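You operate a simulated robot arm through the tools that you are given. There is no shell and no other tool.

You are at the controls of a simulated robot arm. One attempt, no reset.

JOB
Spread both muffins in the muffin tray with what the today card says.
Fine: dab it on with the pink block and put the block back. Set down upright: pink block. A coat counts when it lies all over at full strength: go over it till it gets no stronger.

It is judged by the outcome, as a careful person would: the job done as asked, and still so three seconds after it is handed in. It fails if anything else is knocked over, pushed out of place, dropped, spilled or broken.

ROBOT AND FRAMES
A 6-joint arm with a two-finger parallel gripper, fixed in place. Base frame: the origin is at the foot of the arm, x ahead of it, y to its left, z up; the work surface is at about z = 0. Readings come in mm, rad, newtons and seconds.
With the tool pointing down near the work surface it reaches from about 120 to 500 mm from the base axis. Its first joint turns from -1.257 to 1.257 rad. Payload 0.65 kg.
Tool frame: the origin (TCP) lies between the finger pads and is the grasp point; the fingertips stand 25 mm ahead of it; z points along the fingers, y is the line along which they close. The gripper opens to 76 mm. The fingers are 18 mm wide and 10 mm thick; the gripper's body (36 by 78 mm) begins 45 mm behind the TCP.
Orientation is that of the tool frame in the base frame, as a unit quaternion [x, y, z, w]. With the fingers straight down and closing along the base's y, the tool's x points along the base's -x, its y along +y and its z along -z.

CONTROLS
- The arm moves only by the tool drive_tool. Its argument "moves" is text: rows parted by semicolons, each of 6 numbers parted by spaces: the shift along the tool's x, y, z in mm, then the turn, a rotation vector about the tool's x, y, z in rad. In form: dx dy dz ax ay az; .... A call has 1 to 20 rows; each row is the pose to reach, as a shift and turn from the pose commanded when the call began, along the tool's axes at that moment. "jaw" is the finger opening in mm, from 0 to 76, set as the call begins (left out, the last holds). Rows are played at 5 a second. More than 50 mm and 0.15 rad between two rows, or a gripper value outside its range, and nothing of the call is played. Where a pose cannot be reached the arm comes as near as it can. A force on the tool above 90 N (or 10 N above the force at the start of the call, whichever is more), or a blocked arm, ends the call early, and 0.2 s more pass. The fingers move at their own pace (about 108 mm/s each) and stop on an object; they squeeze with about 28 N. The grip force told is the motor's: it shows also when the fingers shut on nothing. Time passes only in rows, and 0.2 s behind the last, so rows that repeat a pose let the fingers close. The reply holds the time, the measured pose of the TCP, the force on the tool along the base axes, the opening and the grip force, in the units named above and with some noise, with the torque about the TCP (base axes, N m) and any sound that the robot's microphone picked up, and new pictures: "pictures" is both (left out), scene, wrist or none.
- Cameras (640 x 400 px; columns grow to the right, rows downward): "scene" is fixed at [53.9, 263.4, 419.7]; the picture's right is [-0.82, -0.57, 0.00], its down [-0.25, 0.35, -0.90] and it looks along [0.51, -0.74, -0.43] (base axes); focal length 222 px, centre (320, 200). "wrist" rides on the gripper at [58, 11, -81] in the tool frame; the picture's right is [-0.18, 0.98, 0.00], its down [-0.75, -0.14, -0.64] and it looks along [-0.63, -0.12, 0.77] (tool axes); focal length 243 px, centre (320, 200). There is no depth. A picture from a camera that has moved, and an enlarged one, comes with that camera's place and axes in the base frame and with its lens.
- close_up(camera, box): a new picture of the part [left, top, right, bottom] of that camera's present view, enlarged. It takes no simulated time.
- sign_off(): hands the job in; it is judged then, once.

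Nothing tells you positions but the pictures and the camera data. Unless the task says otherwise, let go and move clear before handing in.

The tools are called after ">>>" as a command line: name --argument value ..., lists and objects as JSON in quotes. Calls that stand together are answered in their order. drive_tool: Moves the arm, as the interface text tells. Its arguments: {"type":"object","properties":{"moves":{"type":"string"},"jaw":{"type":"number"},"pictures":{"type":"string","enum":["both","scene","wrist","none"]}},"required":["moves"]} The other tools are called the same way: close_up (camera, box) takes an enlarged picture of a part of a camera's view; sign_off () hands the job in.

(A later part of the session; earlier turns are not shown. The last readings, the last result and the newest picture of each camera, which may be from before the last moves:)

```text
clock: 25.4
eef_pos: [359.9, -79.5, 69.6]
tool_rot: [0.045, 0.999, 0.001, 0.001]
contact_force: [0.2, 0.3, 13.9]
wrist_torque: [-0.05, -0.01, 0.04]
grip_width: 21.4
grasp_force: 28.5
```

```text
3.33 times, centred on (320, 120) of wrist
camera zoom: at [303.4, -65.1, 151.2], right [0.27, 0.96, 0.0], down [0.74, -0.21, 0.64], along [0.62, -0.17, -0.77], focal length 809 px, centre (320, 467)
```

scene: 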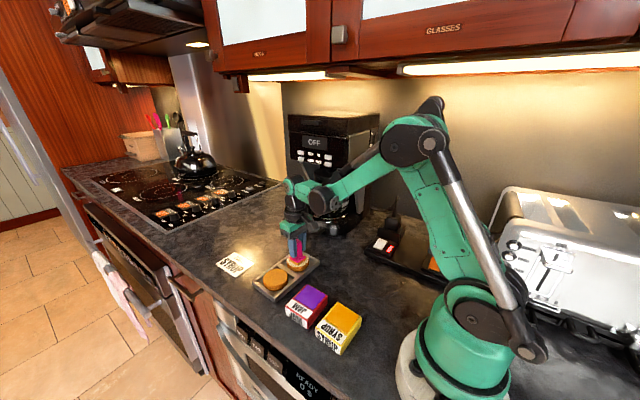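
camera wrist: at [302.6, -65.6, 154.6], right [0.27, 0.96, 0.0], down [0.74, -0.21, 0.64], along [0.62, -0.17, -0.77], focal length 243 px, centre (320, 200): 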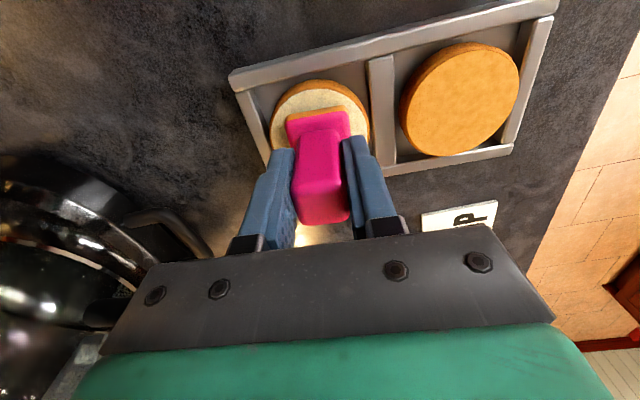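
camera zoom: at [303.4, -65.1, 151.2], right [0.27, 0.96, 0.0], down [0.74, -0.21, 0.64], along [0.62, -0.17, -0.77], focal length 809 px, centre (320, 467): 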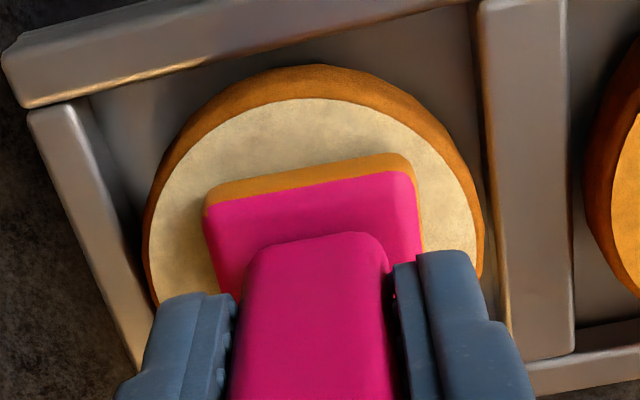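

No change visible around the plate yet; I lift to see beneath it.

>>> drive_tool --moves "0 0 -3 0 0 0; 0 0 -20 0 0 0; 14.7 -15 -50 0 0 0; 14.7 -30 -70 0 0 0; 14.7 -30 -70 0 0 0" --pictures "none"

>>> close_up --camera "scene" --box '[240, 230, 340, 310]'

>>> close_up --camera "wrist" --box '[270, 20, 470, 160]'

```text
clock: 26.6
eef_pos: [341.4, -110.4, 140.8]
tool_rot: [0.045, 0.999, 0.001, 0.0]
contact_force: [0.0, -0.2, -0.2]
wrist_torque: [-0.04, -0.01, 0.01]
grip_width: 21.1
grasp_force: 27.6
```

```text
5.00 times, centred on (290, 270) of scene
camera zoom: at [53.9, 263.4, 419.7], right [-0.82, -0.57, 0.0], down [-0.25, 0.35, -0.9], along [0.51, -0.74, -0.43], focal length 1110 px, centre (470, -150)
```

zoom: 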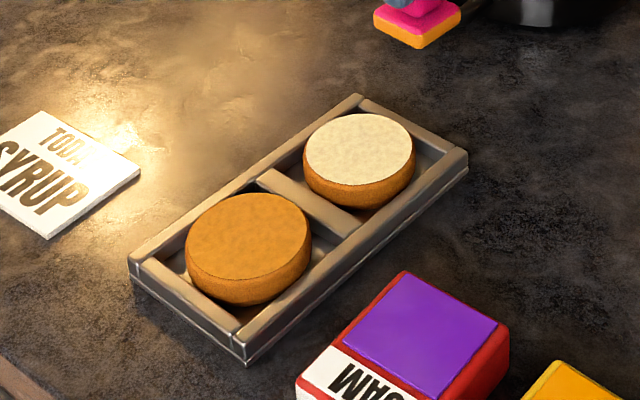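

```text
2.86 times, centred on (370, 90) of wrist
camera zoom: at [284.8, -94.3, 221.4], right [0.27, 0.96, 0.0], down [0.74, -0.21, 0.64], along [0.62, -0.17, -0.77], focal length 693 px, centre (177, 514)
```

zoom: 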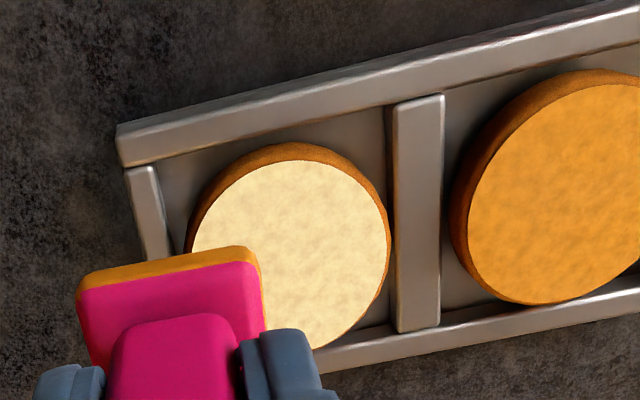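

Still no transfer from a static press. "Go over it" may mean it transfers as the face moves over the surface, so I'll press lightly and rub gently within the disc.

>>> drive_tool --moves "-8 15 10 0 0 0; -14.7 30 40 0 0 0; -14.7 30 60 0 0 0; -14.7 30 68 0 0 0; -14.7 30 69.5 0 0 0; -14.7 30 69.8 0 0 0; -14.7 30 69.8 0 0 0" --pictures "none"

```text
clock: 28.2
eef_pos: [359.4, -81.1, 69.8]
tool_rot: [0.046, 0.999, 0.002, 0.0]
contact_force: [0.4, 3.1, 27.2]
wrist_torque: [0.07, -0.09, 0.0]
grip_width: 21.1
grasp_force: 28.0
```

27 N here; I ease off slightly and make short rubbing strokes.

>>> drive_tool --moves "0 0 -0.3 0 0 0; 2 0 -0.3 0 0 0; 4 0 -0.3 0 0 0; 2 0 -0.3 0 0 0; 0 0 -0.3 0 0 0; -2 0 -0.3 0 0 0; -4 0 -0.3 0 0 0; -2 0 -0.3 0 0 0; 0 0 -0.3 0 0 0; 0 2 -0.3 0 0 0; 0 4 -0.3 0 0 0; 0 2 -0.3 0 0 0; 0 0 -0.3 0 0 0; 0 -2 -0.3 0 0 0; 0 -4 -0.3 0 0 0; 0 -2 -0.3 0 0 0; 0 0 -0.3 0 0 0" --pictures "none"

>>> drive_tool --moves "0 0 -3 0 0 0; 0 0 -20 0 0 0; 14.7 -15 -50 0 0 0; 14.7 -30 -70 0 0 0; 14.7 -30 -70 0 0 0" --pictures "none"

>>> close_up --camera "scene" --box '[240, 230, 340, 310]'

>>> close_up --camera "wrist" --box '[270, 20, 470, 160]'

```text
clock: 31.8
eef_pos: [359.8, -79.3, 69.8]
tool_rot: [0.045, 0.999, 0.001, 0.0]
contact_force: [-0.8, -0.3, 0.2]
wrist_torque: [0.01, 0.02, -0.02]
grip_width: 21.1
grasp_force: 27.9
```

```text
clock: 33.0
eef_pos: [341.0, -107.5, 139.8]
tool_rot: [0.045, 0.999, 0.001, 0.0]
contact_force: [0.0, -0.8, 0.3]
wrist_torque: [-0.05, 0.01, 0.01]
grip_width: 21.4
grasp_force: 27.8
```

```text
5.00 times, centred on (290, 270) of scene
camera zoom: at [53.9, 263.4, 419.7], right [-0.82, -0.57, 0.0], down [-0.25, 0.35, -0.9], along [0.51, -0.74, -0.43], focal length 1110 px, centre (470, -150)
```

zoom: 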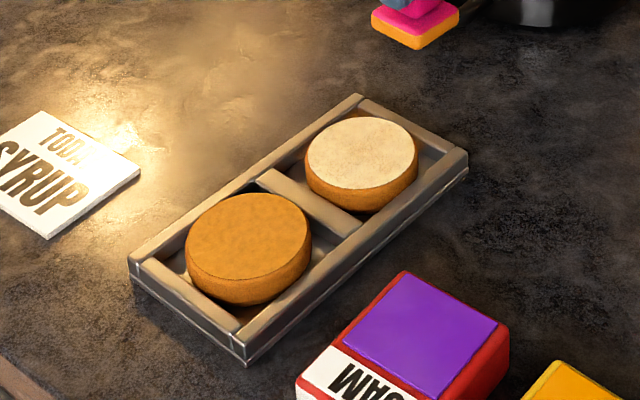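

```text
2.86 times, centred on (370, 90) of wrist
camera zoom: at [284.5, -92.5, 221.8], right [0.27, 0.96, 0.0], down [0.74, -0.21, 0.64], along [0.62, -0.17, -0.77], focal length 693 px, centre (177, 514)
```

zoom: 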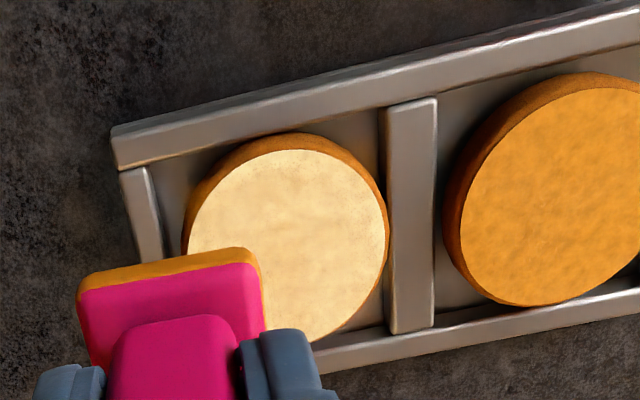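

Now I think there's a faint warm tint in the middle of the cream muffin. A closer look.

>>> close_up --camera "scene" --box '[275, 235, 335, 280]'

>>> close_up --camera "wrist" --box '[310, 50, 410, 150]'

```text
8.89 times, centred on (305, 258) of scene
camera zoom: at [53.9, 263.4, 419.7], right [-0.82, -0.57, 0.0], down [-0.25, 0.35, -0.9], along [0.51, -0.74, -0.43], focal length 1974 px, centre (453, -311)
```

zoom: 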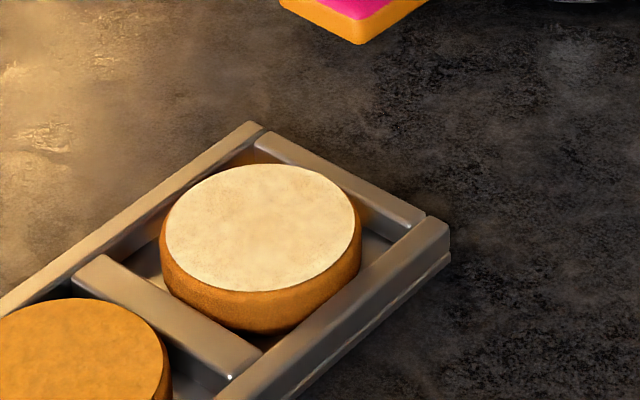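

```text
4.00 times, centred on (360, 100) of wrist
camera zoom: at [284.5, -92.5, 221.8], right [0.27, 0.96, 0.0], down [0.74, -0.21, 0.64], along [0.62, -0.17, -0.77], focal length 970 px, centre (160, 600)
```

zoom: 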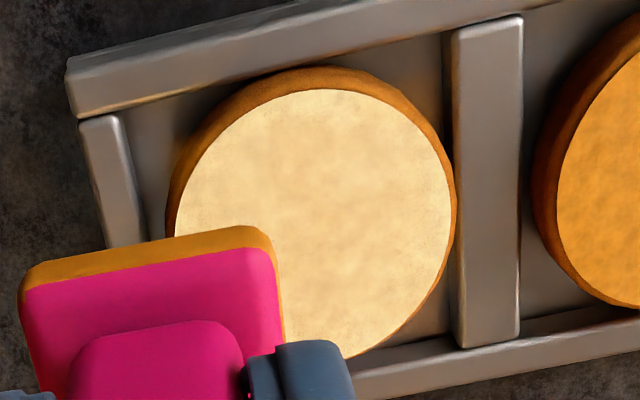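

Yes — there is a faint tint in the rubbed area, so syrup transfers as the face moves over the muffin, building up slowly. I return, press lightly, and rub a wider pattern.

>>> drive_tool --moves "-7 15 10 0 0 0; -12.6 31.5 40 0 0 0; -12.6 31.5 60 0 0 0; -12.6 31.5 68 0 0 0; -12.6 31.5 69.2 0 0 0; -12.6 31.5 69.6 0 0 0; -12.6 31.5 69.6 0 0 0" --pictures "none"

```text
clock: 34.6
eef_pos: [358.7, -78.8, 70.9]
tool_rot: [0.046, 0.999, 0.001, 0.0]
contact_force: [-0.2, -0.2, 0.0]
wrist_torque: [0.0, -0.01, 0.01]
grip_width: 21.2
grasp_force: 27.9
```

>>> drive_tool --moves "0 0 0.3 0 0 0; 0 0 0.3 0 0 0" --pictures "none"

>>> drive_tool --moves "0 0 0.3 0 0 0; 0 0 0.3 0 0 0" --pictures "none"

```text
clock: 35.2
eef_pos: [357.2, -78.0, 69.7]
tool_rot: [0.045, 0.999, 0.001, 0.0]
contact_force: [-0.5, 0.7, 4.9]
wrist_torque: [-0.01, 0.03, 0.0]
grip_width: 21.0
grasp_force: 28.5
```

```text
clock: 35.8
eef_pos: [358.6, -77.6, 69.5]
tool_rot: [0.045, 0.999, 0.001, 0.0]
contact_force: [1.2, -0.4, 15.6]
wrist_torque: [-0.1, -0.05, 0.02]
grip_width: 21.2
grasp_force: 28.3
```

15.6 N now. I rub in gentle sweeps about the centre.

>>> drive_tool --moves "4 0 0 0 0 0; 8 0 0 0 0 0; 4 0 0 0 0 0; 0 0 0 0 0 0; -4 0 0 0 0 0; -8 0 0 0 0 0; -4 0 0 0 0 0; 0 0 0 0 0 0; 0 4 0 0 0 0; 0 8 0 0 0 0; 0 4 0 0 0 0; 0 0 0 0 0 0; 0 -4 0 0 0 0; 0 -8 0 0 0 0; 0 -4 0 0 0 0; 0 0 0 0 0 0" --pictures "none"

>>> drive_tool --moves "0 0 -3 0 0 0; 0 0 -20 0 0 0; 12.6 -15 -50 0 0 0; 12.6 -31.5 -70 0 0 0; 12.6 -31.5 -70 0 0 0" --pictures "none"

>>> close_up --camera "scene" --box '[275, 235, 335, 280]'

>>> close_up --camera "wrist" --box '[310, 50, 410, 150]'

```text
clock: 39.2
eef_pos: [359.5, -78.9, 71.0]
tool_rot: [0.046, 0.999, 0.001, 0.0]
contact_force: [0.3, 0.7, 0.6]
wrist_torque: [0.02, -0.04, 0.01]
grip_width: 21.3
grasp_force: 27.5
```

```text
clock: 40.4
eef_pos: [342.7, -109.5, 139.3]
tool_rot: [0.046, 0.999, 0.001, 0.0]
contact_force: [-0.6, -1.2, -0.1]
wrist_torque: [0.0, 0.04, -0.02]
grip_width: 21.2
grasp_force: 28.0
```

```text
8.89 times, centred on (305, 258) of scene
camera zoom: at [53.9, 263.4, 419.7], right [-0.82, -0.57, 0.0], down [-0.25, 0.35, -0.9], along [0.51, -0.74, -0.43], focal length 1974 px, centre (453, -311)
```

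zoom: 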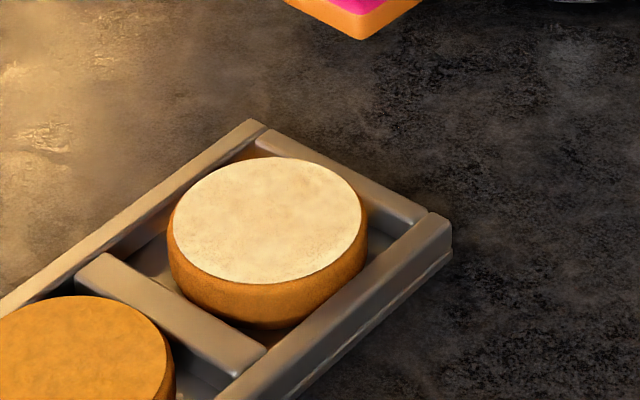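

```text
4.00 times, centred on (360, 100) of wrist
camera zoom: at [285.5, -94.8, 221.4], right [0.27, 0.96, 0.0], down [0.74, -0.21, 0.64], along [0.62, -0.17, -0.77], focal length 970 px, centre (160, 600)
```

zoom: 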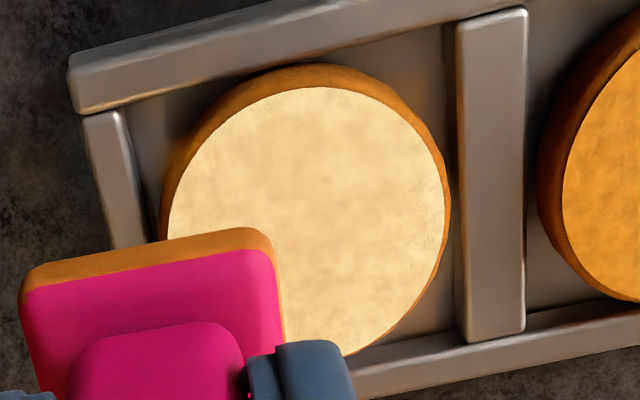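

The tint spread slightly and the block's underside looks duller, so its load runs down. The tray also crept about 1 mm, so rubbing should be minimal. I'll look at the detail.

>>> close_up --camera "wrist" --box '[345, 65, 425, 145]'

>>> close_up --camera "scene" --box '[287, 248, 317, 272]'

>>> close_up --camera "scene" --box '[295, 215, 335, 245]'

```text
5.00 times, centred on (385, 105) of wrist
camera zoom: at [285.5, -94.8, 221.4], right [0.27, 0.96, 0.0], down [0.74, -0.21, 0.64], along [0.62, -0.17, -0.77], focal length 1213 px, centre (-5, 675)
```

zoom: 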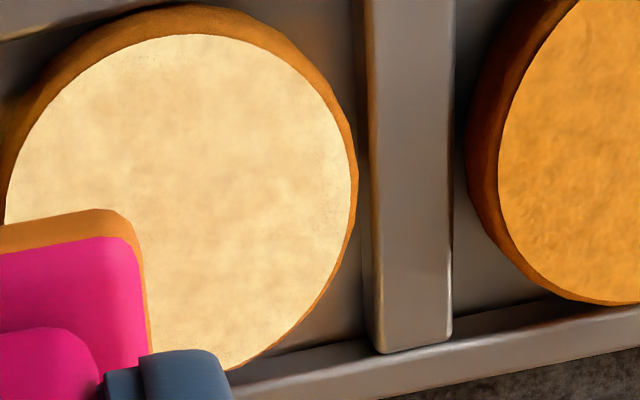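

```text
16.00 times, centred on (302, 260) of scene
camera zoom: at [53.9, 263.4, 419.7], right [-0.82, -0.57, 0.0], down [-0.25, 0.35, -0.9], along [0.51, -0.74, -0.43], focal length 3553 px, centre (608, -760)
```

zoom: 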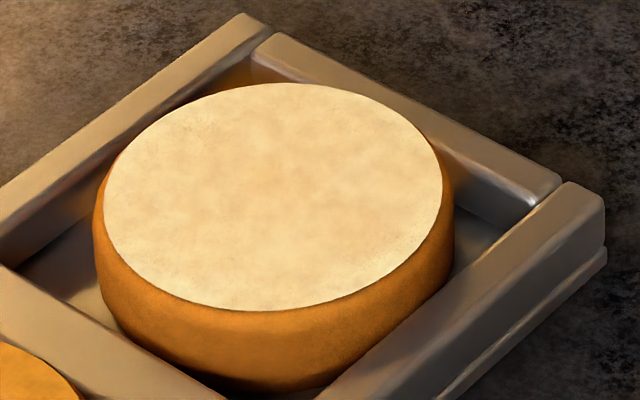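

```text
13.33 times, centred on (315, 230) of scene
camera zoom: at [53.9, 263.4, 419.7], right [-0.82, -0.57, 0.0], down [-0.25, 0.35, -0.9], along [0.51, -0.74, -0.43], focal length 2961 px, centre (387, -200)
```

zoom: 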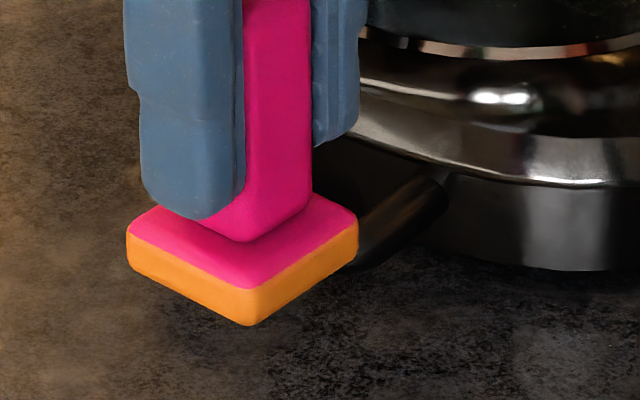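

The block is losing load. I'll go back around the jam pad to reload on the syrup pad, then test light taps rather than rubbing.

>>> drive_tool --moves "36 5 0 0 0 0; 73 10 0 0 0 0; 109 15 0 0 0 0; 145.7 20.4 0 0 0 0; 158 56 0 0 0 0; 171.7 92.1 0 0 0 0; 171.7 92.1 30 0 0 0; 171.7 92.1 50 0 0 0; 171.7 92.1 58 0 0 0; 171.7 92.1 61 0 0 0; 171.7 92.1 61.6 0 0 0; 171.7 92.1 61.6 0 0 0" --pictures "none"

>>> close_up --camera "scene" --box '[280, 260, 380, 360]'

```text
clock: 43.0
eef_pos: [179.4, -0.6, 77.8]
tool_rot: [0.046, 0.999, 0.001, -0.001]
contact_force: [0.4, -1.2, -0.2]
wrist_torque: [0.02, 0.0, -0.01]
grip_width: 21.3
grasp_force: 27.7
```

```text
4.00 times, centred on (330, 310) of scene
camera zoom: at [53.9, 263.4, 419.7], right [-0.82, -0.57, 0.0], down [-0.25, 0.35, -0.9], along [0.51, -0.74, -0.43], focal length 888 px, centre (280, -240)
```

zoom: 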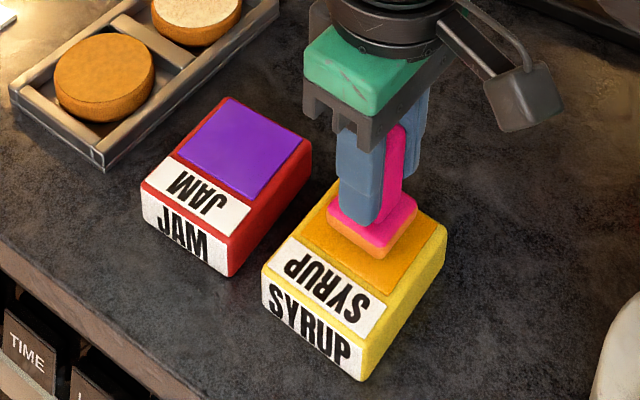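

Just above the pad; lowering in small steps until it touches.

>>> drive_tool --moves "0 0 0.3 0 0 0; 0 0 0.3 0 0 0" --pictures "none"

>>> drive_tool --moves "0 0 0.4 0 0 0; 0 0 0.4 0 0 0" --pictures "none"

>>> close_up --camera "scene" --box '[330, 300, 370, 330]'

```text
clock: 43.6
eef_pos: [179.3, 0.8, 78.4]
tool_rot: [0.045, 0.999, 0.002, 0.0]
contact_force: [-0.6, -0.3, -1.3]
wrist_torque: [0.0, 0.02, 0.0]
grip_width: 21.1
grasp_force: 28.3
```

```text
clock: 44.2
eef_pos: [178.0, -1.8, 79.2]
tool_rot: [0.046, 0.999, 0.001, 0.0]
contact_force: [0.3, 0.2, -0.6]
wrist_torque: [0.0, 0.0, 0.0]
grip_width: 21.0
grasp_force: 27.8
```

```text
13.33 times, centred on (350, 315) of scene
camera zoom: at [53.9, 263.4, 419.7], right [-0.82, -0.57, 0.0], down [-0.25, 0.35, -0.9], along [0.51, -0.74, -0.43], focal length 2961 px, centre (-80, -1333)
```

zoom: 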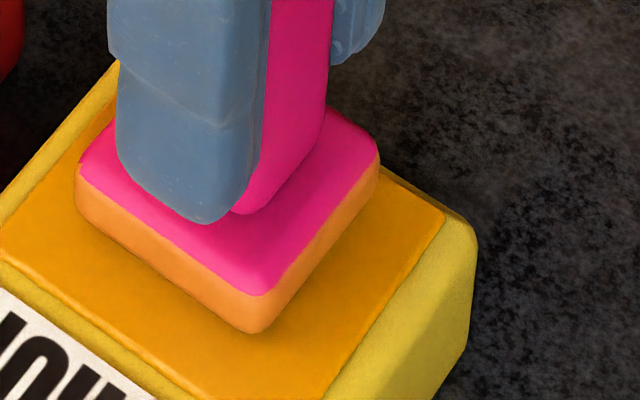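

The underside band is visibly faded (pinkish orange) next to the pad. Continuing down to reload.

>>> drive_tool --moves "0 0 0.3 0 0 0; 0 0 0.3 0 0 0" --pictures "none"

>>> close_up --camera "scene" --box '[330, 300, 370, 330]'

>>> drive_tool --moves "0 0 0.3 0 0 0; 0 0 0.3 0 0 0" --pictures "none"

>>> close_up --camera "scene" --box '[330, 300, 370, 330]'

```text
clock: 44.8
eef_pos: [179.6, -2.8, 77.7]
tool_rot: [0.045, 0.999, 0.001, 0.0]
contact_force: [-0.1, 0.3, -0.2]
wrist_torque: [-0.02, -0.02, 0.02]
grip_width: 21.2
grasp_force: 27.9
```

```text
13.33 times, centred on (350, 315) of scene
camera zoom: at [53.9, 263.4, 419.7], right [-0.82, -0.57, 0.0], down [-0.25, 0.35, -0.9], along [0.51, -0.74, -0.43], focal length 2961 px, centre (-80, -1333)
```

zoom: 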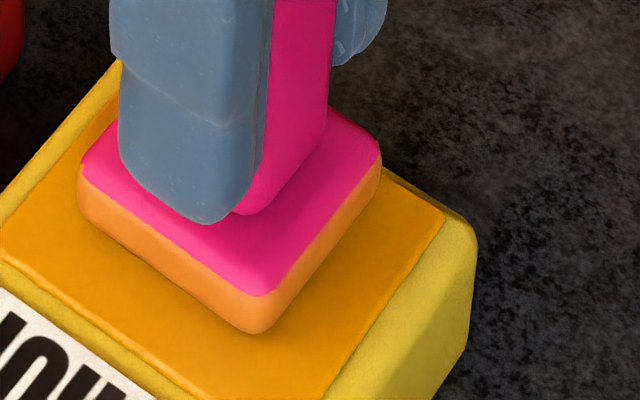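

```text
clock: 45.4
eef_pos: [181.1, -2.7, 76.3]
tool_rot: [0.045, 0.999, 0.001, 0.0]
contact_force: [0.8, 0.5, -1.2]
wrist_torque: [-0.01, 0.01, 0.0]
grip_width: 21.2
grasp_force: 27.6
```

```text
13.33 times, centred on (350, 315) of scene
camera zoom: at [53.9, 263.4, 419.7], right [-0.82, -0.57, 0.0], down [-0.25, 0.35, -0.9], along [0.51, -0.74, -0.43], focal length 2961 px, centre (-80, -1333)
```

zoom: 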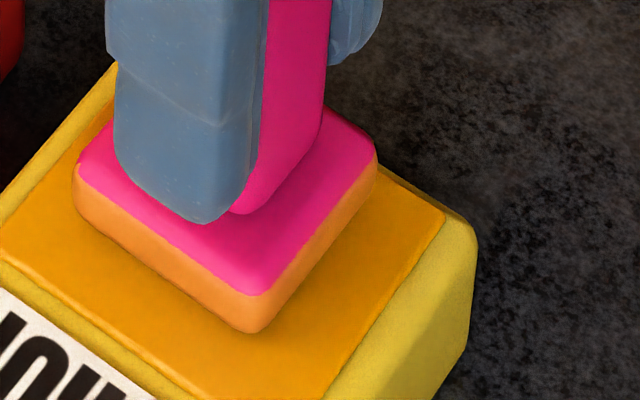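

>>> drive_tool --moves "0 0 0.4 0 0 0; 0 0 0.4 0 0 0" --pictures "none"

>>> drive_tool --moves "0 0 0.4 0 0 0; 0 0 0.4 0 0 0" --pictures "none"

>>> close_up --camera "scene" --box '[330, 300, 370, 330]'

```text
clock: 46.0
eef_pos: [180.4, -1.4, 76.6]
tool_rot: [0.045, 0.999, 0.001, 0.0]
contact_force: [0.2, 1.3, 31.0]
wrist_torque: [0.0, 0.0, 0.01]
grip_width: 20.9
grasp_force: 27.7
```

```text
clock: 46.6
eef_pos: [179.6, -2.1, 77.0]
tool_rot: [0.046, 0.999, 0.002, 0.0]
contact_force: [-1.8, 0.8, 46.2]
wrist_torque: [-0.04, -0.03, -0.01]
grip_width: 21.2
grasp_force: 28.2
```

```text
13.33 times, centred on (350, 315) of scene
camera zoom: at [53.8, 263.4, 419.7], right [-0.82, -0.57, 0.0], down [-0.25, 0.35, -0.9], along [0.51, -0.74, -0.43], focal length 2961 px, centre (-80, -1333)
```

zoom: 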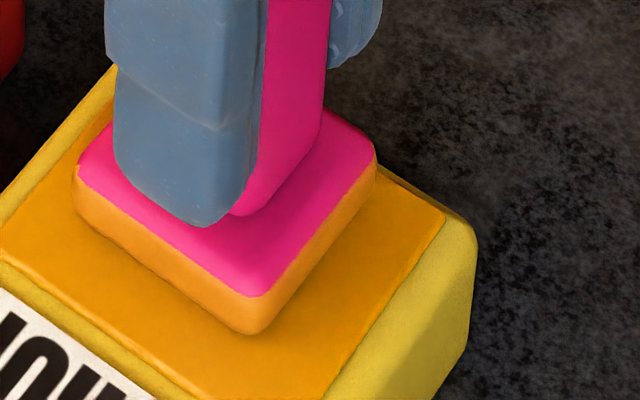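

Reloaded: the band is rich orange again. I carry it back around to above the cream muffin's centre.

>>> drive_tool --moves "0 0 -3 0 0 0; 0 0 -20 0 0 0; 0 0 -55 0 0 0; -13 -36 -60 0 0 0; -26 -71.7 -60 0 0 0; -66 -69.6 -60 0 0 0; -106 -67.5 -60 0 0 0; -146 -65.4 -60 0 0 0; -185 -63.4 -55 0 0 0; -185 -63.4 -25 0 0 0; -185 -63.4 -5 0 0 0; -185 -63.4 3 0 0 0; -185 -63.4 3 0 0 0" --pictures "none"

>>> close_up --camera "scene" --box '[275, 235, 335, 280]'

>>> close_up --camera "wrist" --box '[240, 60, 400, 180]'

```text
clock: 49.4
eef_pos: [357.8, -81.7, 73.7]
tool_rot: [0.045, 0.999, 0.002, 0.0]
contact_force: [0.2, -0.3, -0.4]
wrist_torque: [0.01, -0.03, 0.02]
grip_width: 21.1
grasp_force: 27.8
```

```text
8.89 times, centred on (305, 258) of scene
camera zoom: at [53.9, 263.4, 419.7], right [-0.82, -0.57, 0.0], down [-0.25, 0.35, -0.9], along [0.51, -0.74, -0.43], focal length 1974 px, centre (453, -311)
```

zoom: 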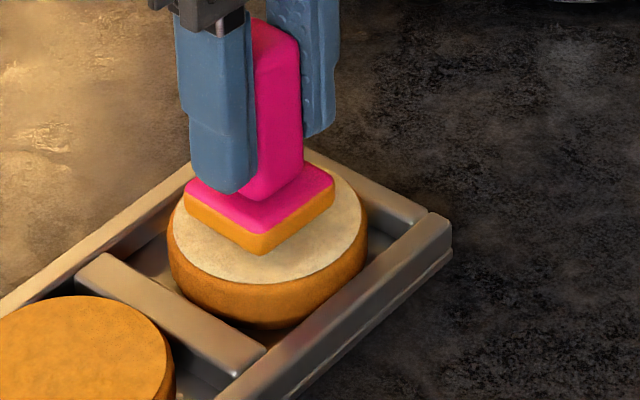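

```text
3.33 times, centred on (320, 120) of wrist
camera zoom: at [301.8, -66.8, 155.1], right [0.27, 0.96, 0.0], down [0.74, -0.21, 0.64], along [0.62, -0.17, -0.77], focal length 809 px, centre (320, 467)
```

zoom: 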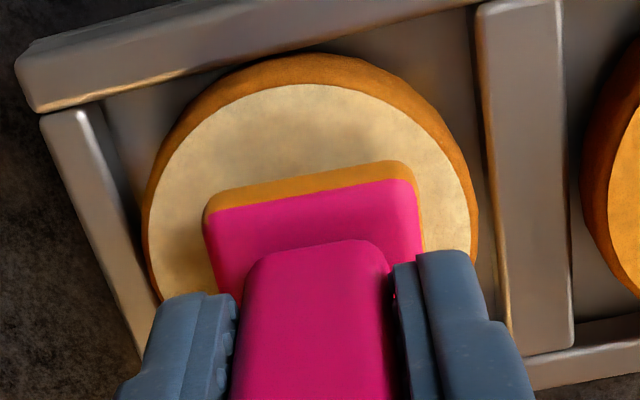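

Hovering over the centre. I creep to first touch and make several light taps.

>>> drive_tool --moves "2 0 1 0 0 0; 2 0 2 0 0 0; 2 0 2.6 0 0 0; 2 0 2.6 0 0 0" --pictures "none"

>>> drive_tool --moves "0 0 0.5 0 0 0; 0 0 0.5 0 0 0" --pictures "none"

>>> drive_tool --moves "0 0 0.5 0 0 0; 0 0 0.5 0 0 0" --pictures "none"

```text
clock: 50.4
eef_pos: [357.1, -81.4, 72.4]
tool_rot: [0.045, 0.999, 0.001, -0.001]
contact_force: [-0.5, 0.5, -0.1]
wrist_torque: [-0.01, -0.02, 0.0]
grip_width: 21.1
grasp_force: 28.0
```

```text
clock: 51.0
eef_pos: [356.3, -81.1, 69.9]
tool_rot: [0.045, 0.999, 0.001, 0.0]
contact_force: [-0.3, -0.4, -0.6]
wrist_torque: [-0.01, 0.02, 0.01]
grip_width: 21.1
grasp_force: 27.9
```

```text
clock: 51.6
eef_pos: [357.1, -81.9, 70.3]
tool_rot: [0.046, 0.999, 0.001, 0.0]
contact_force: [-0.4, 0.1, 0.2]
wrist_torque: [-0.03, -0.02, -0.03]
grip_width: 21.0
grasp_force: 27.6
```

>>> drive_tool --moves "0 0 0.4 0 0 0; 0 0 0.4 0 0 0" --pictures "none"

>>> drive_tool --moves "0 0 0.3 0 0 0; 0 0 0.3 0 0 0" --pictures "none"

```text
clock: 52.2
eef_pos: [356.2, -81.9, 69.7]
tool_rot: [0.046, 0.999, 0.001, 0.0]
contact_force: [-0.5, -0.1, 0.0]
wrist_torque: [0.01, 0.0, -0.01]
grip_width: 21.2
grasp_force: 27.6
```

```text
clock: 52.8
eef_pos: [355.0, -81.6, 69.6]
tool_rot: [0.045, 0.999, 0.0, 0.001]
contact_force: [0.4, 0.1, 0.1]
wrist_torque: [0.0, -0.01, 0.01]
grip_width: 21.0
grasp_force: 28.0
```

>>> drive_tool --moves "0 0 0.4 0 0 0; 0 0 0.4 0 0 0" --pictures "none"

>>> drive_tool --moves "0 0 0.3 0 0 0; 0 0 0.3 0 0 0" --pictures "none"

```text
clock: 53.4
eef_pos: [356.0, -81.5, 69.8]
tool_rot: [0.046, 0.999, 0.0, 0.0]
contact_force: [-0.2, -1.3, 6.3]
wrist_torque: [-0.06, 0.0, -0.04]
grip_width: 21.2
grasp_force: 28.3
```

```text
clock: 54.0
eef_pos: [355.7, -81.9, 70.4]
tool_rot: [0.045, 0.999, 0.001, 0.0]
contact_force: [0.7, -1.8, 17.9]
wrist_torque: [-0.17, -0.12, -0.04]
grip_width: 21.4
grasp_force: 28.3
```

Contact at light force (6–18 N). I tap five more times and then look.

>>> drive_tool --moves "0 0 -3 0 0 0; 0 0 -3 0 0 0; 0 0 0 0 0 0; 0 0 0 0 0 0; 0 0 -3 0 0 0; 0 0 -3 0 0 0; 0 0 0 0 0 0; 0 0 0 0 0 0; 0 0 -3 0 0 0; 0 0 -3 0 0 0; 0 0 0 0 0 0; 0 0 0 0 0 0; 0 0 -3 0 0 0; 0 0 -3 0 0 0; 0 0 0 0 0 0; 0 0 0 0 0 0" --pictures "none"

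>>> drive_tool --moves "0 0 -3 0 0 0; 0 0 -20 0 0 0; 12.6 -15 -50 0 0 0; 12.6 -31.5 -70 0 0 0; 12.6 -31.5 -70 0 0 0" --pictures "none"

>>> close_up --camera "scene" --box '[275, 235, 335, 280]'

>>> close_up --camera "wrist" --box '[310, 50, 410, 150]'

>>> close_up --camera "scene" --box '[295, 215, 335, 245]'

```text
clock: 57.4
eef_pos: [355.6, -81.7, 68.9]
tool_rot: [0.045, 0.999, 0.001, 0.0]
contact_force: [0.1, -0.3, 23.1]
wrist_torque: [-0.06, -0.01, 0.01]
grip_width: 21.0
grasp_force: 27.7
```

```text
clock: 58.6
eef_pos: [340.1, -113.1, 138.5]
tool_rot: [0.045, 0.999, 0.0, 0.0]
contact_force: [0.3, 0.4, -0.7]
wrist_torque: [-0.02, 0.0, -0.03]
grip_width: 21.2
grasp_force: 28.0
```

```text
8.89 times, centred on (305, 258) of scene
camera zoom: at [53.9, 263.4, 419.7], right [-0.82, -0.57, 0.0], down [-0.25, 0.35, -0.9], along [0.51, -0.74, -0.43], focal length 1974 px, centre (453, -311)
```

zoom: 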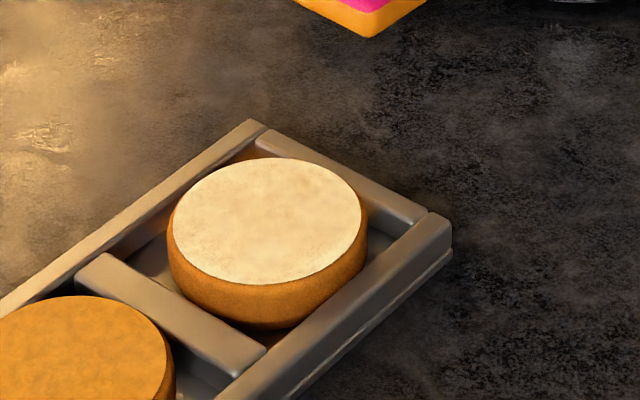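

```text
4.00 times, centred on (360, 100) of wrist
camera zoom: at [283.8, -96.6, 220.8], right [0.27, 0.96, 0.0], down [0.74, -0.21, 0.64], along [0.62, -0.17, -0.77], focal length 970 px, centre (160, 600)
```

zoom: 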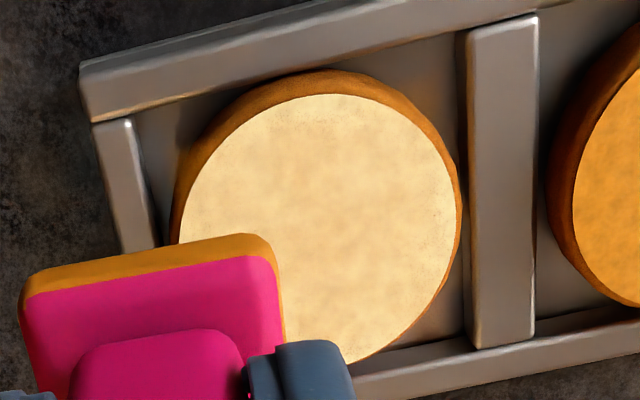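

```text
13.33 times, centred on (315, 230) of scene
camera zoom: at [53.9, 263.4, 419.7], right [-0.82, -0.57, 0.0], down [-0.25, 0.35, -0.9], along [0.51, -0.74, -0.43], focal length 2961 px, centre (387, -200)
```

zoom: 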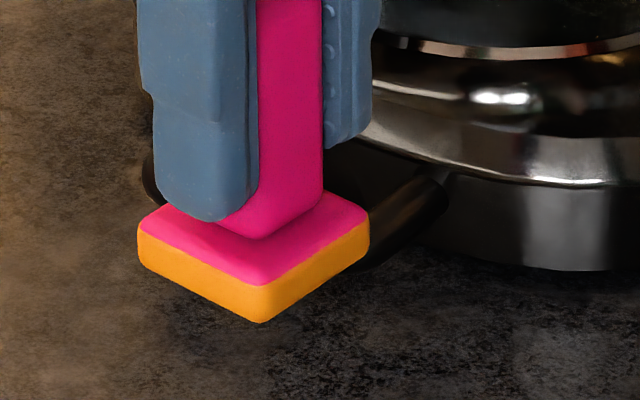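

Taps alone leave nothing and use up nothing; only sliding in contact transfers. So I'll do longer sweeping strokes over the disc at light force, keeping the pattern balanced so the tray stays put.

>>> drive_tool --moves "-7 15 10 0 0 0; -12.5 29.2 40 0 0 0; -12.5 29.2 60 0 0 0; -12.5 29.2 67 0 0 0; -12.5 29.2 69.3 0 0 0; -12.5 29.2 69.9 0 0 0; -12.5 29.2 69.9 0 0 0" --pictures "none"

```text
clock: 60.2
eef_pos: [358.8, -83.2, 69.1]
tool_rot: [0.045, 0.999, 0.001, 0.0]
contact_force: [-1.3, 2.5, 27.4]
wrist_torque: [0.06, -0.02, -0.02]
grip_width: 21.3
grasp_force: 27.6
```

>>> drive_tool --moves "0 0 -0.2 0 0 0; 7 0 -0.2 0 0 0; 13 0 -0.2 0 0 0; 0 4 -0.2 0 0 0; -13 6 -0.2 0 0 0; 0 9 -0.2 0 0 0; 13 12 -0.2 0 0 0; 0 13 -0.2 0 0 0; -13 13 -0.2 0 0 0; -13 6 -0.2 0 0 0; -13 0 -0.2 0 0 0; -13 -6 -0.2 0 0 0; -13 -13 -0.2 0 0 0; 0 -13 -0.2 0 0 0; 13 -13 -0.2 0 0 0; 13 -6 -0.2 0 0 0; 0 -6 -0.2 0 0 0; -13 -5 -0.2 0 0 0; 0 0 -0.2 0 0 0" --pictures "none"

>>> drive_tool --moves "0 0 -3 0 0 0; 0 0 -20 0 0 0; 12.5 -15 -50 0 0 0; 12.5 -29.2 -70 0 0 0; 12.5 -29.2 -70 0 0 0" --pictures "none"

>>> close_up --camera "scene" --box '[275, 235, 335, 280]'

>>> close_up --camera "wrist" --box '[310, 50, 410, 150]'

>>> close_up --camera "scene" --box '[240, 215, 340, 310]'

```text
clock: 64.2
eef_pos: [355.2, -84.0, 69.7]
tool_rot: [0.044, 0.999, 0.002, 0.001]
contact_force: [-0.5, 0.0, 0.4]
wrist_torque: [0.0, -0.01, 0.0]
grip_width: 20.9
grasp_force: 27.8
```

```text
clock: 65.4
eef_pos: [342.5, -111.1, 139.2]
tool_rot: [0.045, 0.999, 0.0, 0.0]
contact_force: [-0.5, -0.5, -0.9]
wrist_torque: [0.0, 0.0, -0.02]
grip_width: 21.4
grasp_force: 28.2
```

```text
8.89 times, centred on (305, 258) of scene
camera zoom: at [53.9, 263.4, 419.7], right [-0.82, -0.57, 0.0], down [-0.25, 0.35, -0.9], along [0.51, -0.74, -0.43], focal length 1974 px, centre (453, -311)
```

zoom: 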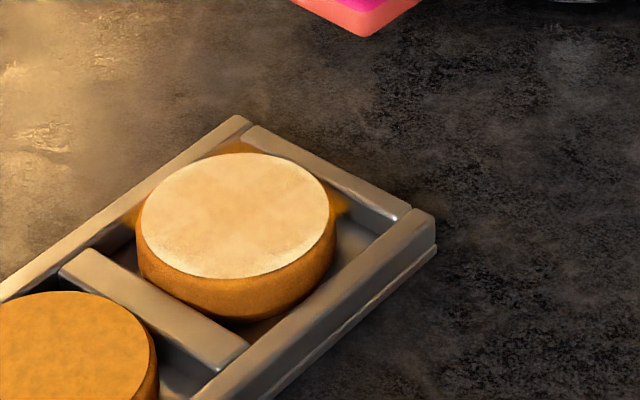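

```text
4.00 times, centred on (360, 100) of wrist
camera zoom: at [284.8, -96.1, 220.5], right [0.27, 0.96, 0.0], down [0.74, -0.21, 0.64], along [0.62, -0.17, -0.77], focal length 970 px, centre (160, 600)
```

zoom: 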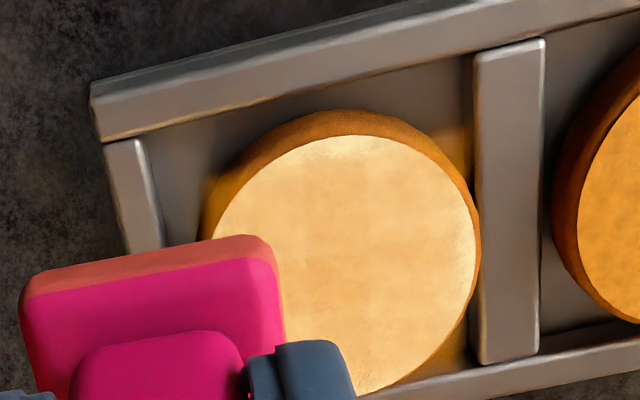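

```text
4.21 times, centred on (290, 262) of scene
camera zoom: at [53.9, 263.4, 419.7], right [-0.82, -0.57, 0.0], down [-0.25, 0.35, -0.9], along [0.51, -0.74, -0.43], focal length 935 px, centre (446, -63)
```

zoom: 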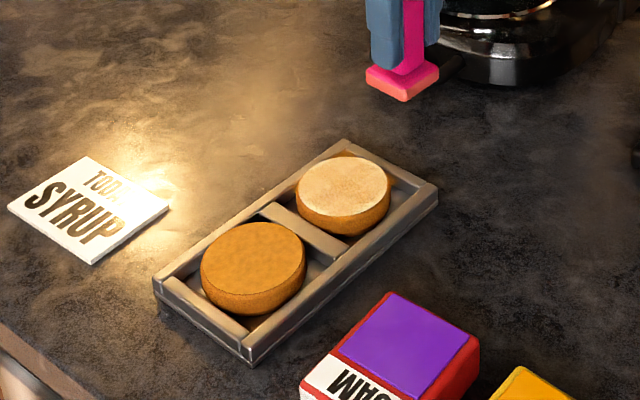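

The coat grew, and the block is nearly used up, but I notice orange stains on the tray floor where the block overhung the muffin. I'll look closely at that.

>>> close_up --camera "scene" --box '[285, 242, 320, 270]'

>>> close_up --camera "wrist" --box '[350, 60, 450, 160]'

>>> close_up --camera "scene" --box '[295, 215, 335, 245]'

```text
14.29 times, centred on (302, 256) of scene
camera zoom: at [53.9, 263.4, 419.7], right [-0.82, -0.57, 0.0], down [-0.25, 0.35, -0.9], along [0.51, -0.74, -0.43], focal length 3172 px, centre (570, -600)
```

zoom: 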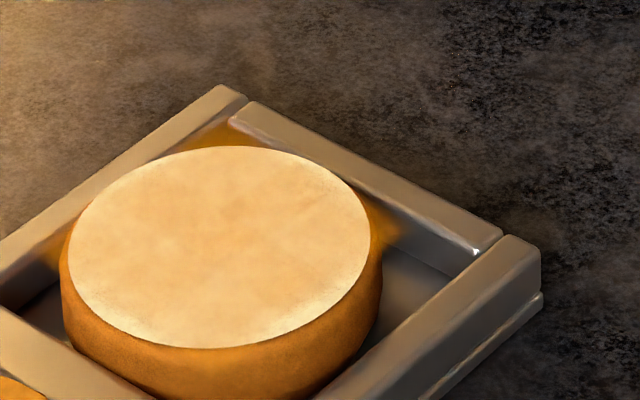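

```text
4.00 times, centred on (400, 110) of wrist
camera zoom: at [284.8, -96.1, 220.5], right [0.27, 0.96, 0.0], down [0.74, -0.21, 0.64], along [0.62, -0.17, -0.77], focal length 970 px, centre (0, 560)
```

zoom: 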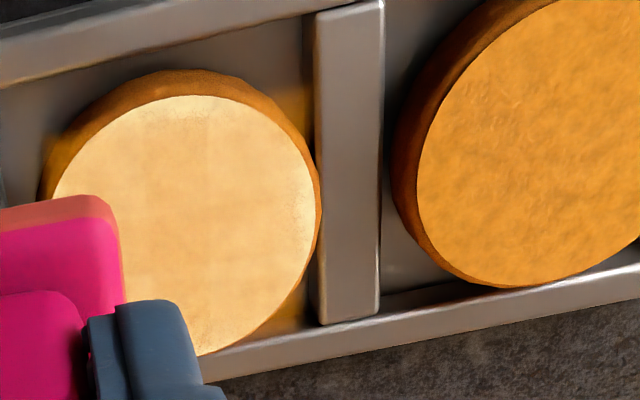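

```text
13.33 times, centred on (315, 230) of scene
camera zoom: at [53.9, 263.4, 419.7], right [-0.82, -0.57, 0.0], down [-0.25, 0.35, -0.9], along [0.51, -0.74, -0.43], focal length 2961 px, centre (387, -200)
```

zoom: 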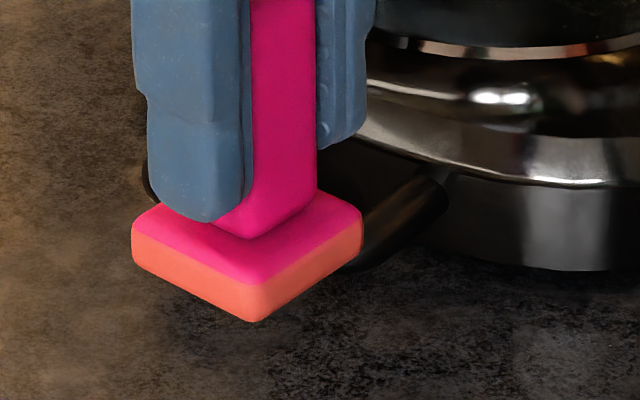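

Stains come from the square's corners overhanging; from now on I'll keep the block centre within a small diamond (12 mm along axes, 5 mm diagonally) so it stays over the muffin. The tray drifted about 5 mm, so I'll use less force too. Now reloading.

>>> drive_tool --moves "36 6 0 0 0 0; 72 12 0 0 0 0; 108 18 0 0 0 0; 144.4 23.2 0 0 0 0; 157 59 0 0 0 0; 170.4 94.9 0 0 0 0; 170.4 94.9 30 0 0 0; 170.4 94.9 50 0 0 0; 170.4 94.9 59 0 0 0; 170.4 94.9 61.4 0 0 0; 170.4 94.9 61.7 0 0 0; 170.4 94.9 61.7 0 0 0" --pictures "none"

>>> drive_tool --moves "0 0 0.4 0 0 0; 0 0 0.4 0 0 0" --pictures "none"

```text
clock: 68.0
eef_pos: [177.5, -0.2, 77.0]
tool_rot: [0.046, 0.999, 0.0, -0.001]
contact_force: [-0.5, -0.1, 0.2]
wrist_torque: [-0.01, -0.02, 0.01]
grip_width: 21.0
grasp_force: 28.5
```

```text
clock: 68.6
eef_pos: [179.3, -0.7, 77.8]
tool_rot: [0.046, 0.999, 0.001, 0.0]
contact_force: [0.4, 0.5, 0.3]
wrist_torque: [-0.01, -0.03, -0.02]
grip_width: 21.5
grasp_force: 28.2
```

>>> drive_tool --moves "0 0 0.5 0 0 0; 0 0 0.5 0 0 0" --pictures "none"

>>> drive_tool --moves "0 0 0.4 0 0 0; 0 0 0.4 0 0 0" --pictures "none"

>>> close_up --camera "scene" --box '[330, 300, 370, 330]'

```text
clock: 69.2
eef_pos: [179.1, -0.3, 76.4]
tool_rot: [0.046, 0.999, 0.002, 0.0]
contact_force: [0.7, 0.5, 0.0]
wrist_torque: [0.01, -0.01, 0.03]
grip_width: 20.9
grasp_force: 27.6
```

```text
clock: 69.8
eef_pos: [180.7, -1.0, 76.0]
tool_rot: [0.045, 0.999, 0.002, 0.0]
contact_force: [-7.5, 4.9, 28.6]
wrist_torque: [0.11, 0.2, 0.02]
grip_width: 21.1
grasp_force: 27.9
```

```text
13.33 times, centred on (350, 315) of scene
camera zoom: at [53.9, 263.4, 419.7], right [-0.82, -0.57, 0.0], down [-0.25, 0.35, -0.9], along [0.51, -0.74, -0.43], focal length 2961 px, centre (-80, -1333)
```

zoom: 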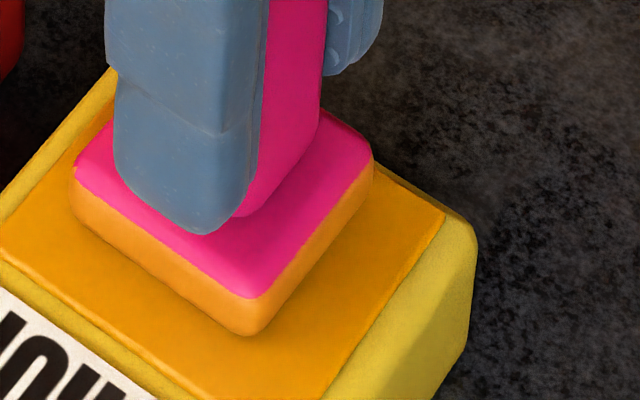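

Loaded again. Now back around to hover over the cream muffin at its new spot.

>>> drive_tool --moves "0 0 -3 0 0 0; 0 0 -20 0 0 0; 0 0 -55 0 0 0; -13 -36 -60 0 0 0; -26 -71.7 -60 0 0 0; -66 -69.6 -60 0 0 0; -106 -67.5 -60 0 0 0; -146 -65.4 -60 0 0 0; -189.7 -63.6 -55 0 0 0; -189.7 -63.6 -25 0 0 0; -189.7 -63.6 -5 0 0 0; -189.7 -63.6 4 0 0 0; -189.7 -63.6 4 0 0 0" --pictures "none"

>>> close_up --camera "scene" --box '[275, 235, 335, 280]'

>>> close_up --camera "wrist" --box '[240, 60, 400, 180]'

```text
clock: 72.6
eef_pos: [361.0, -82.2, 72.8]
tool_rot: [0.046, 0.999, 0.001, 0.0]
contact_force: [0.3, -0.1, -1.2]
wrist_torque: [0.0, -0.05, 0.02]
grip_width: 21.0
grasp_force: 28.3
```

```text
8.89 times, centred on (305, 258) of scene
camera zoom: at [53.9, 263.4, 419.7], right [-0.82, -0.57, 0.0], down [-0.25, 0.35, -0.9], along [0.51, -0.74, -0.43], focal length 1974 px, centre (453, -311)
```

zoom: 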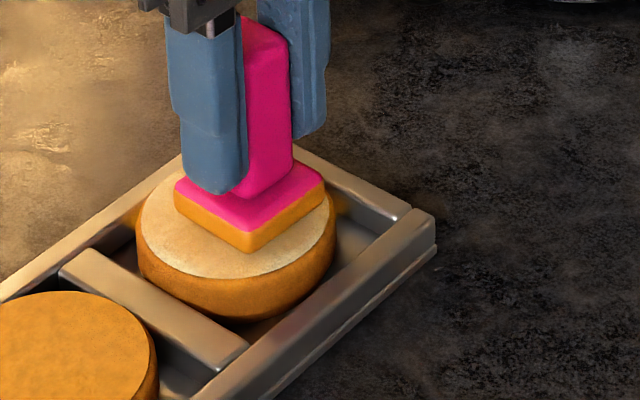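

```text
3.33 times, centred on (320, 120) of wrist
camera zoom: at [305.1, -66.4, 153.5], right [0.27, 0.96, 0.0], down [0.74, -0.21, 0.64], along [0.62, -0.17, -0.77], focal length 809 px, centre (320, 467)
```

zoom: 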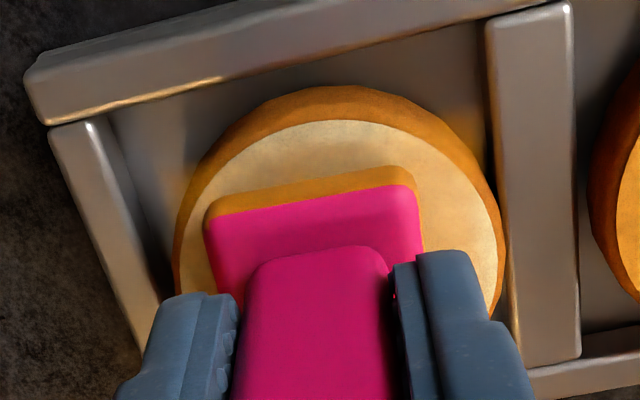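

Relative to the muffin, the plate is about 4 mm short in x and 2–3 mm in y. I shift over and creep down to a light touch.

>>> drive_tool --moves "-3.7 2.75 0 0 0 0; -3.7 2.75 2 0 0 0; -3.7 2.75 3.2 0 0 0; -3.7 2.75 3.2 0 0 0" --pictures "none"

>>> drive_tool --moves "0 0 0.4 0 0 0; 0 0 0.4 0 0 0" --pictures "none"

>>> drive_tool --moves "0 0 0.3 0 0 0; 0 0 0.3 0 0 0" --pictures "none"

```text
clock: 73.6
eef_pos: [366.6, -79.6, 68.7]
tool_rot: [0.046, 0.999, 0.0, 0.0]
contact_force: [0.2, -0.1, -1.1]
wrist_torque: [-0.05, 0.0, -0.02]
grip_width: 21.1
grasp_force: 27.6
```

```text
clock: 74.2
eef_pos: [366.7, -79.4, 67.7]
tool_rot: [0.045, 0.999, 0.001, -0.001]
contact_force: [-3.3, -0.1, 15.7]
wrist_torque: [-0.04, 0.03, 0.01]
grip_width: 21.3
grasp_force: 28.2
```

```text
clock: 74.8
eef_pos: [367.3, -79.3, 68.8]
tool_rot: [0.046, 0.999, 0.001, 0.001]
contact_force: [-3.7, -1.0, 20.3]
wrist_torque: [-0.09, 0.09, 0.0]
grip_width: 21.3
grasp_force: 28.1
```

Contact made. Easing slightly, then a diamond-shaped rub that keeps the plate over the muffin.

>>> drive_tool --moves "0 0 -0.1 0 0 0; 6 0 -0.1 0 0 0; 12 0 -0.1 0 0 0; 5 5 -0.1 0 0 0; 0 12 -0.1 0 0 0; -5 5 -0.1 0 0 0; -12 0 -0.1 0 0 0; -5 -5 -0.1 0 0 0; 0 -12 -0.1 0 0 0; 5 -5 -0.1 0 0 0; 12 0 -0.1 0 0 0; 0 0 -0.1 0 0 0; -12 0 -0.1 0 0 0; 0 0 -0.1 0 0 0; 0 12 -0.1 0 0 0; 0 0 -0.1 0 0 0; 0 -12 -0.1 0 0 0; 0 0 -0.1 0 0 0" --pictures "none"

>>> close_up --camera "scene" --box '[275, 235, 335, 280]'

```text
clock: 78.6
eef_pos: [367.3, -78.8, 68.1]
tool_rot: [0.046, 0.999, 0.001, 0.0]
contact_force: [0.3, 0.2, -0.7]
wrist_torque: [-0.01, -0.02, 0.0]
grip_width: 21.7
grasp_force: 27.8
```

```text
8.89 times, centred on (305, 258) of scene
camera zoom: at [53.9, 263.4, 419.7], right [-0.82, -0.57, 0.0], down [-0.25, 0.35, -0.9], along [0.51, -0.74, -0.43], focal length 1974 px, centre (453, -311)
```

zoom: 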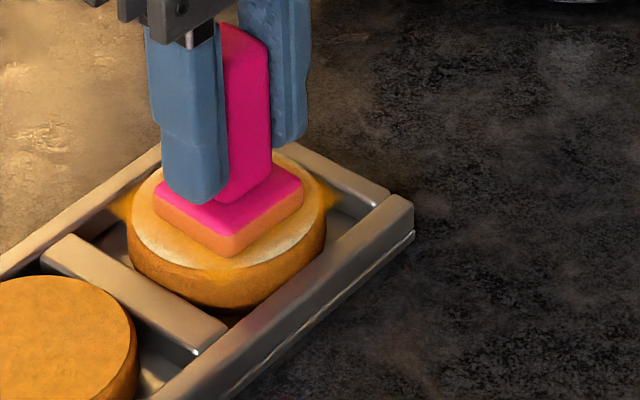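

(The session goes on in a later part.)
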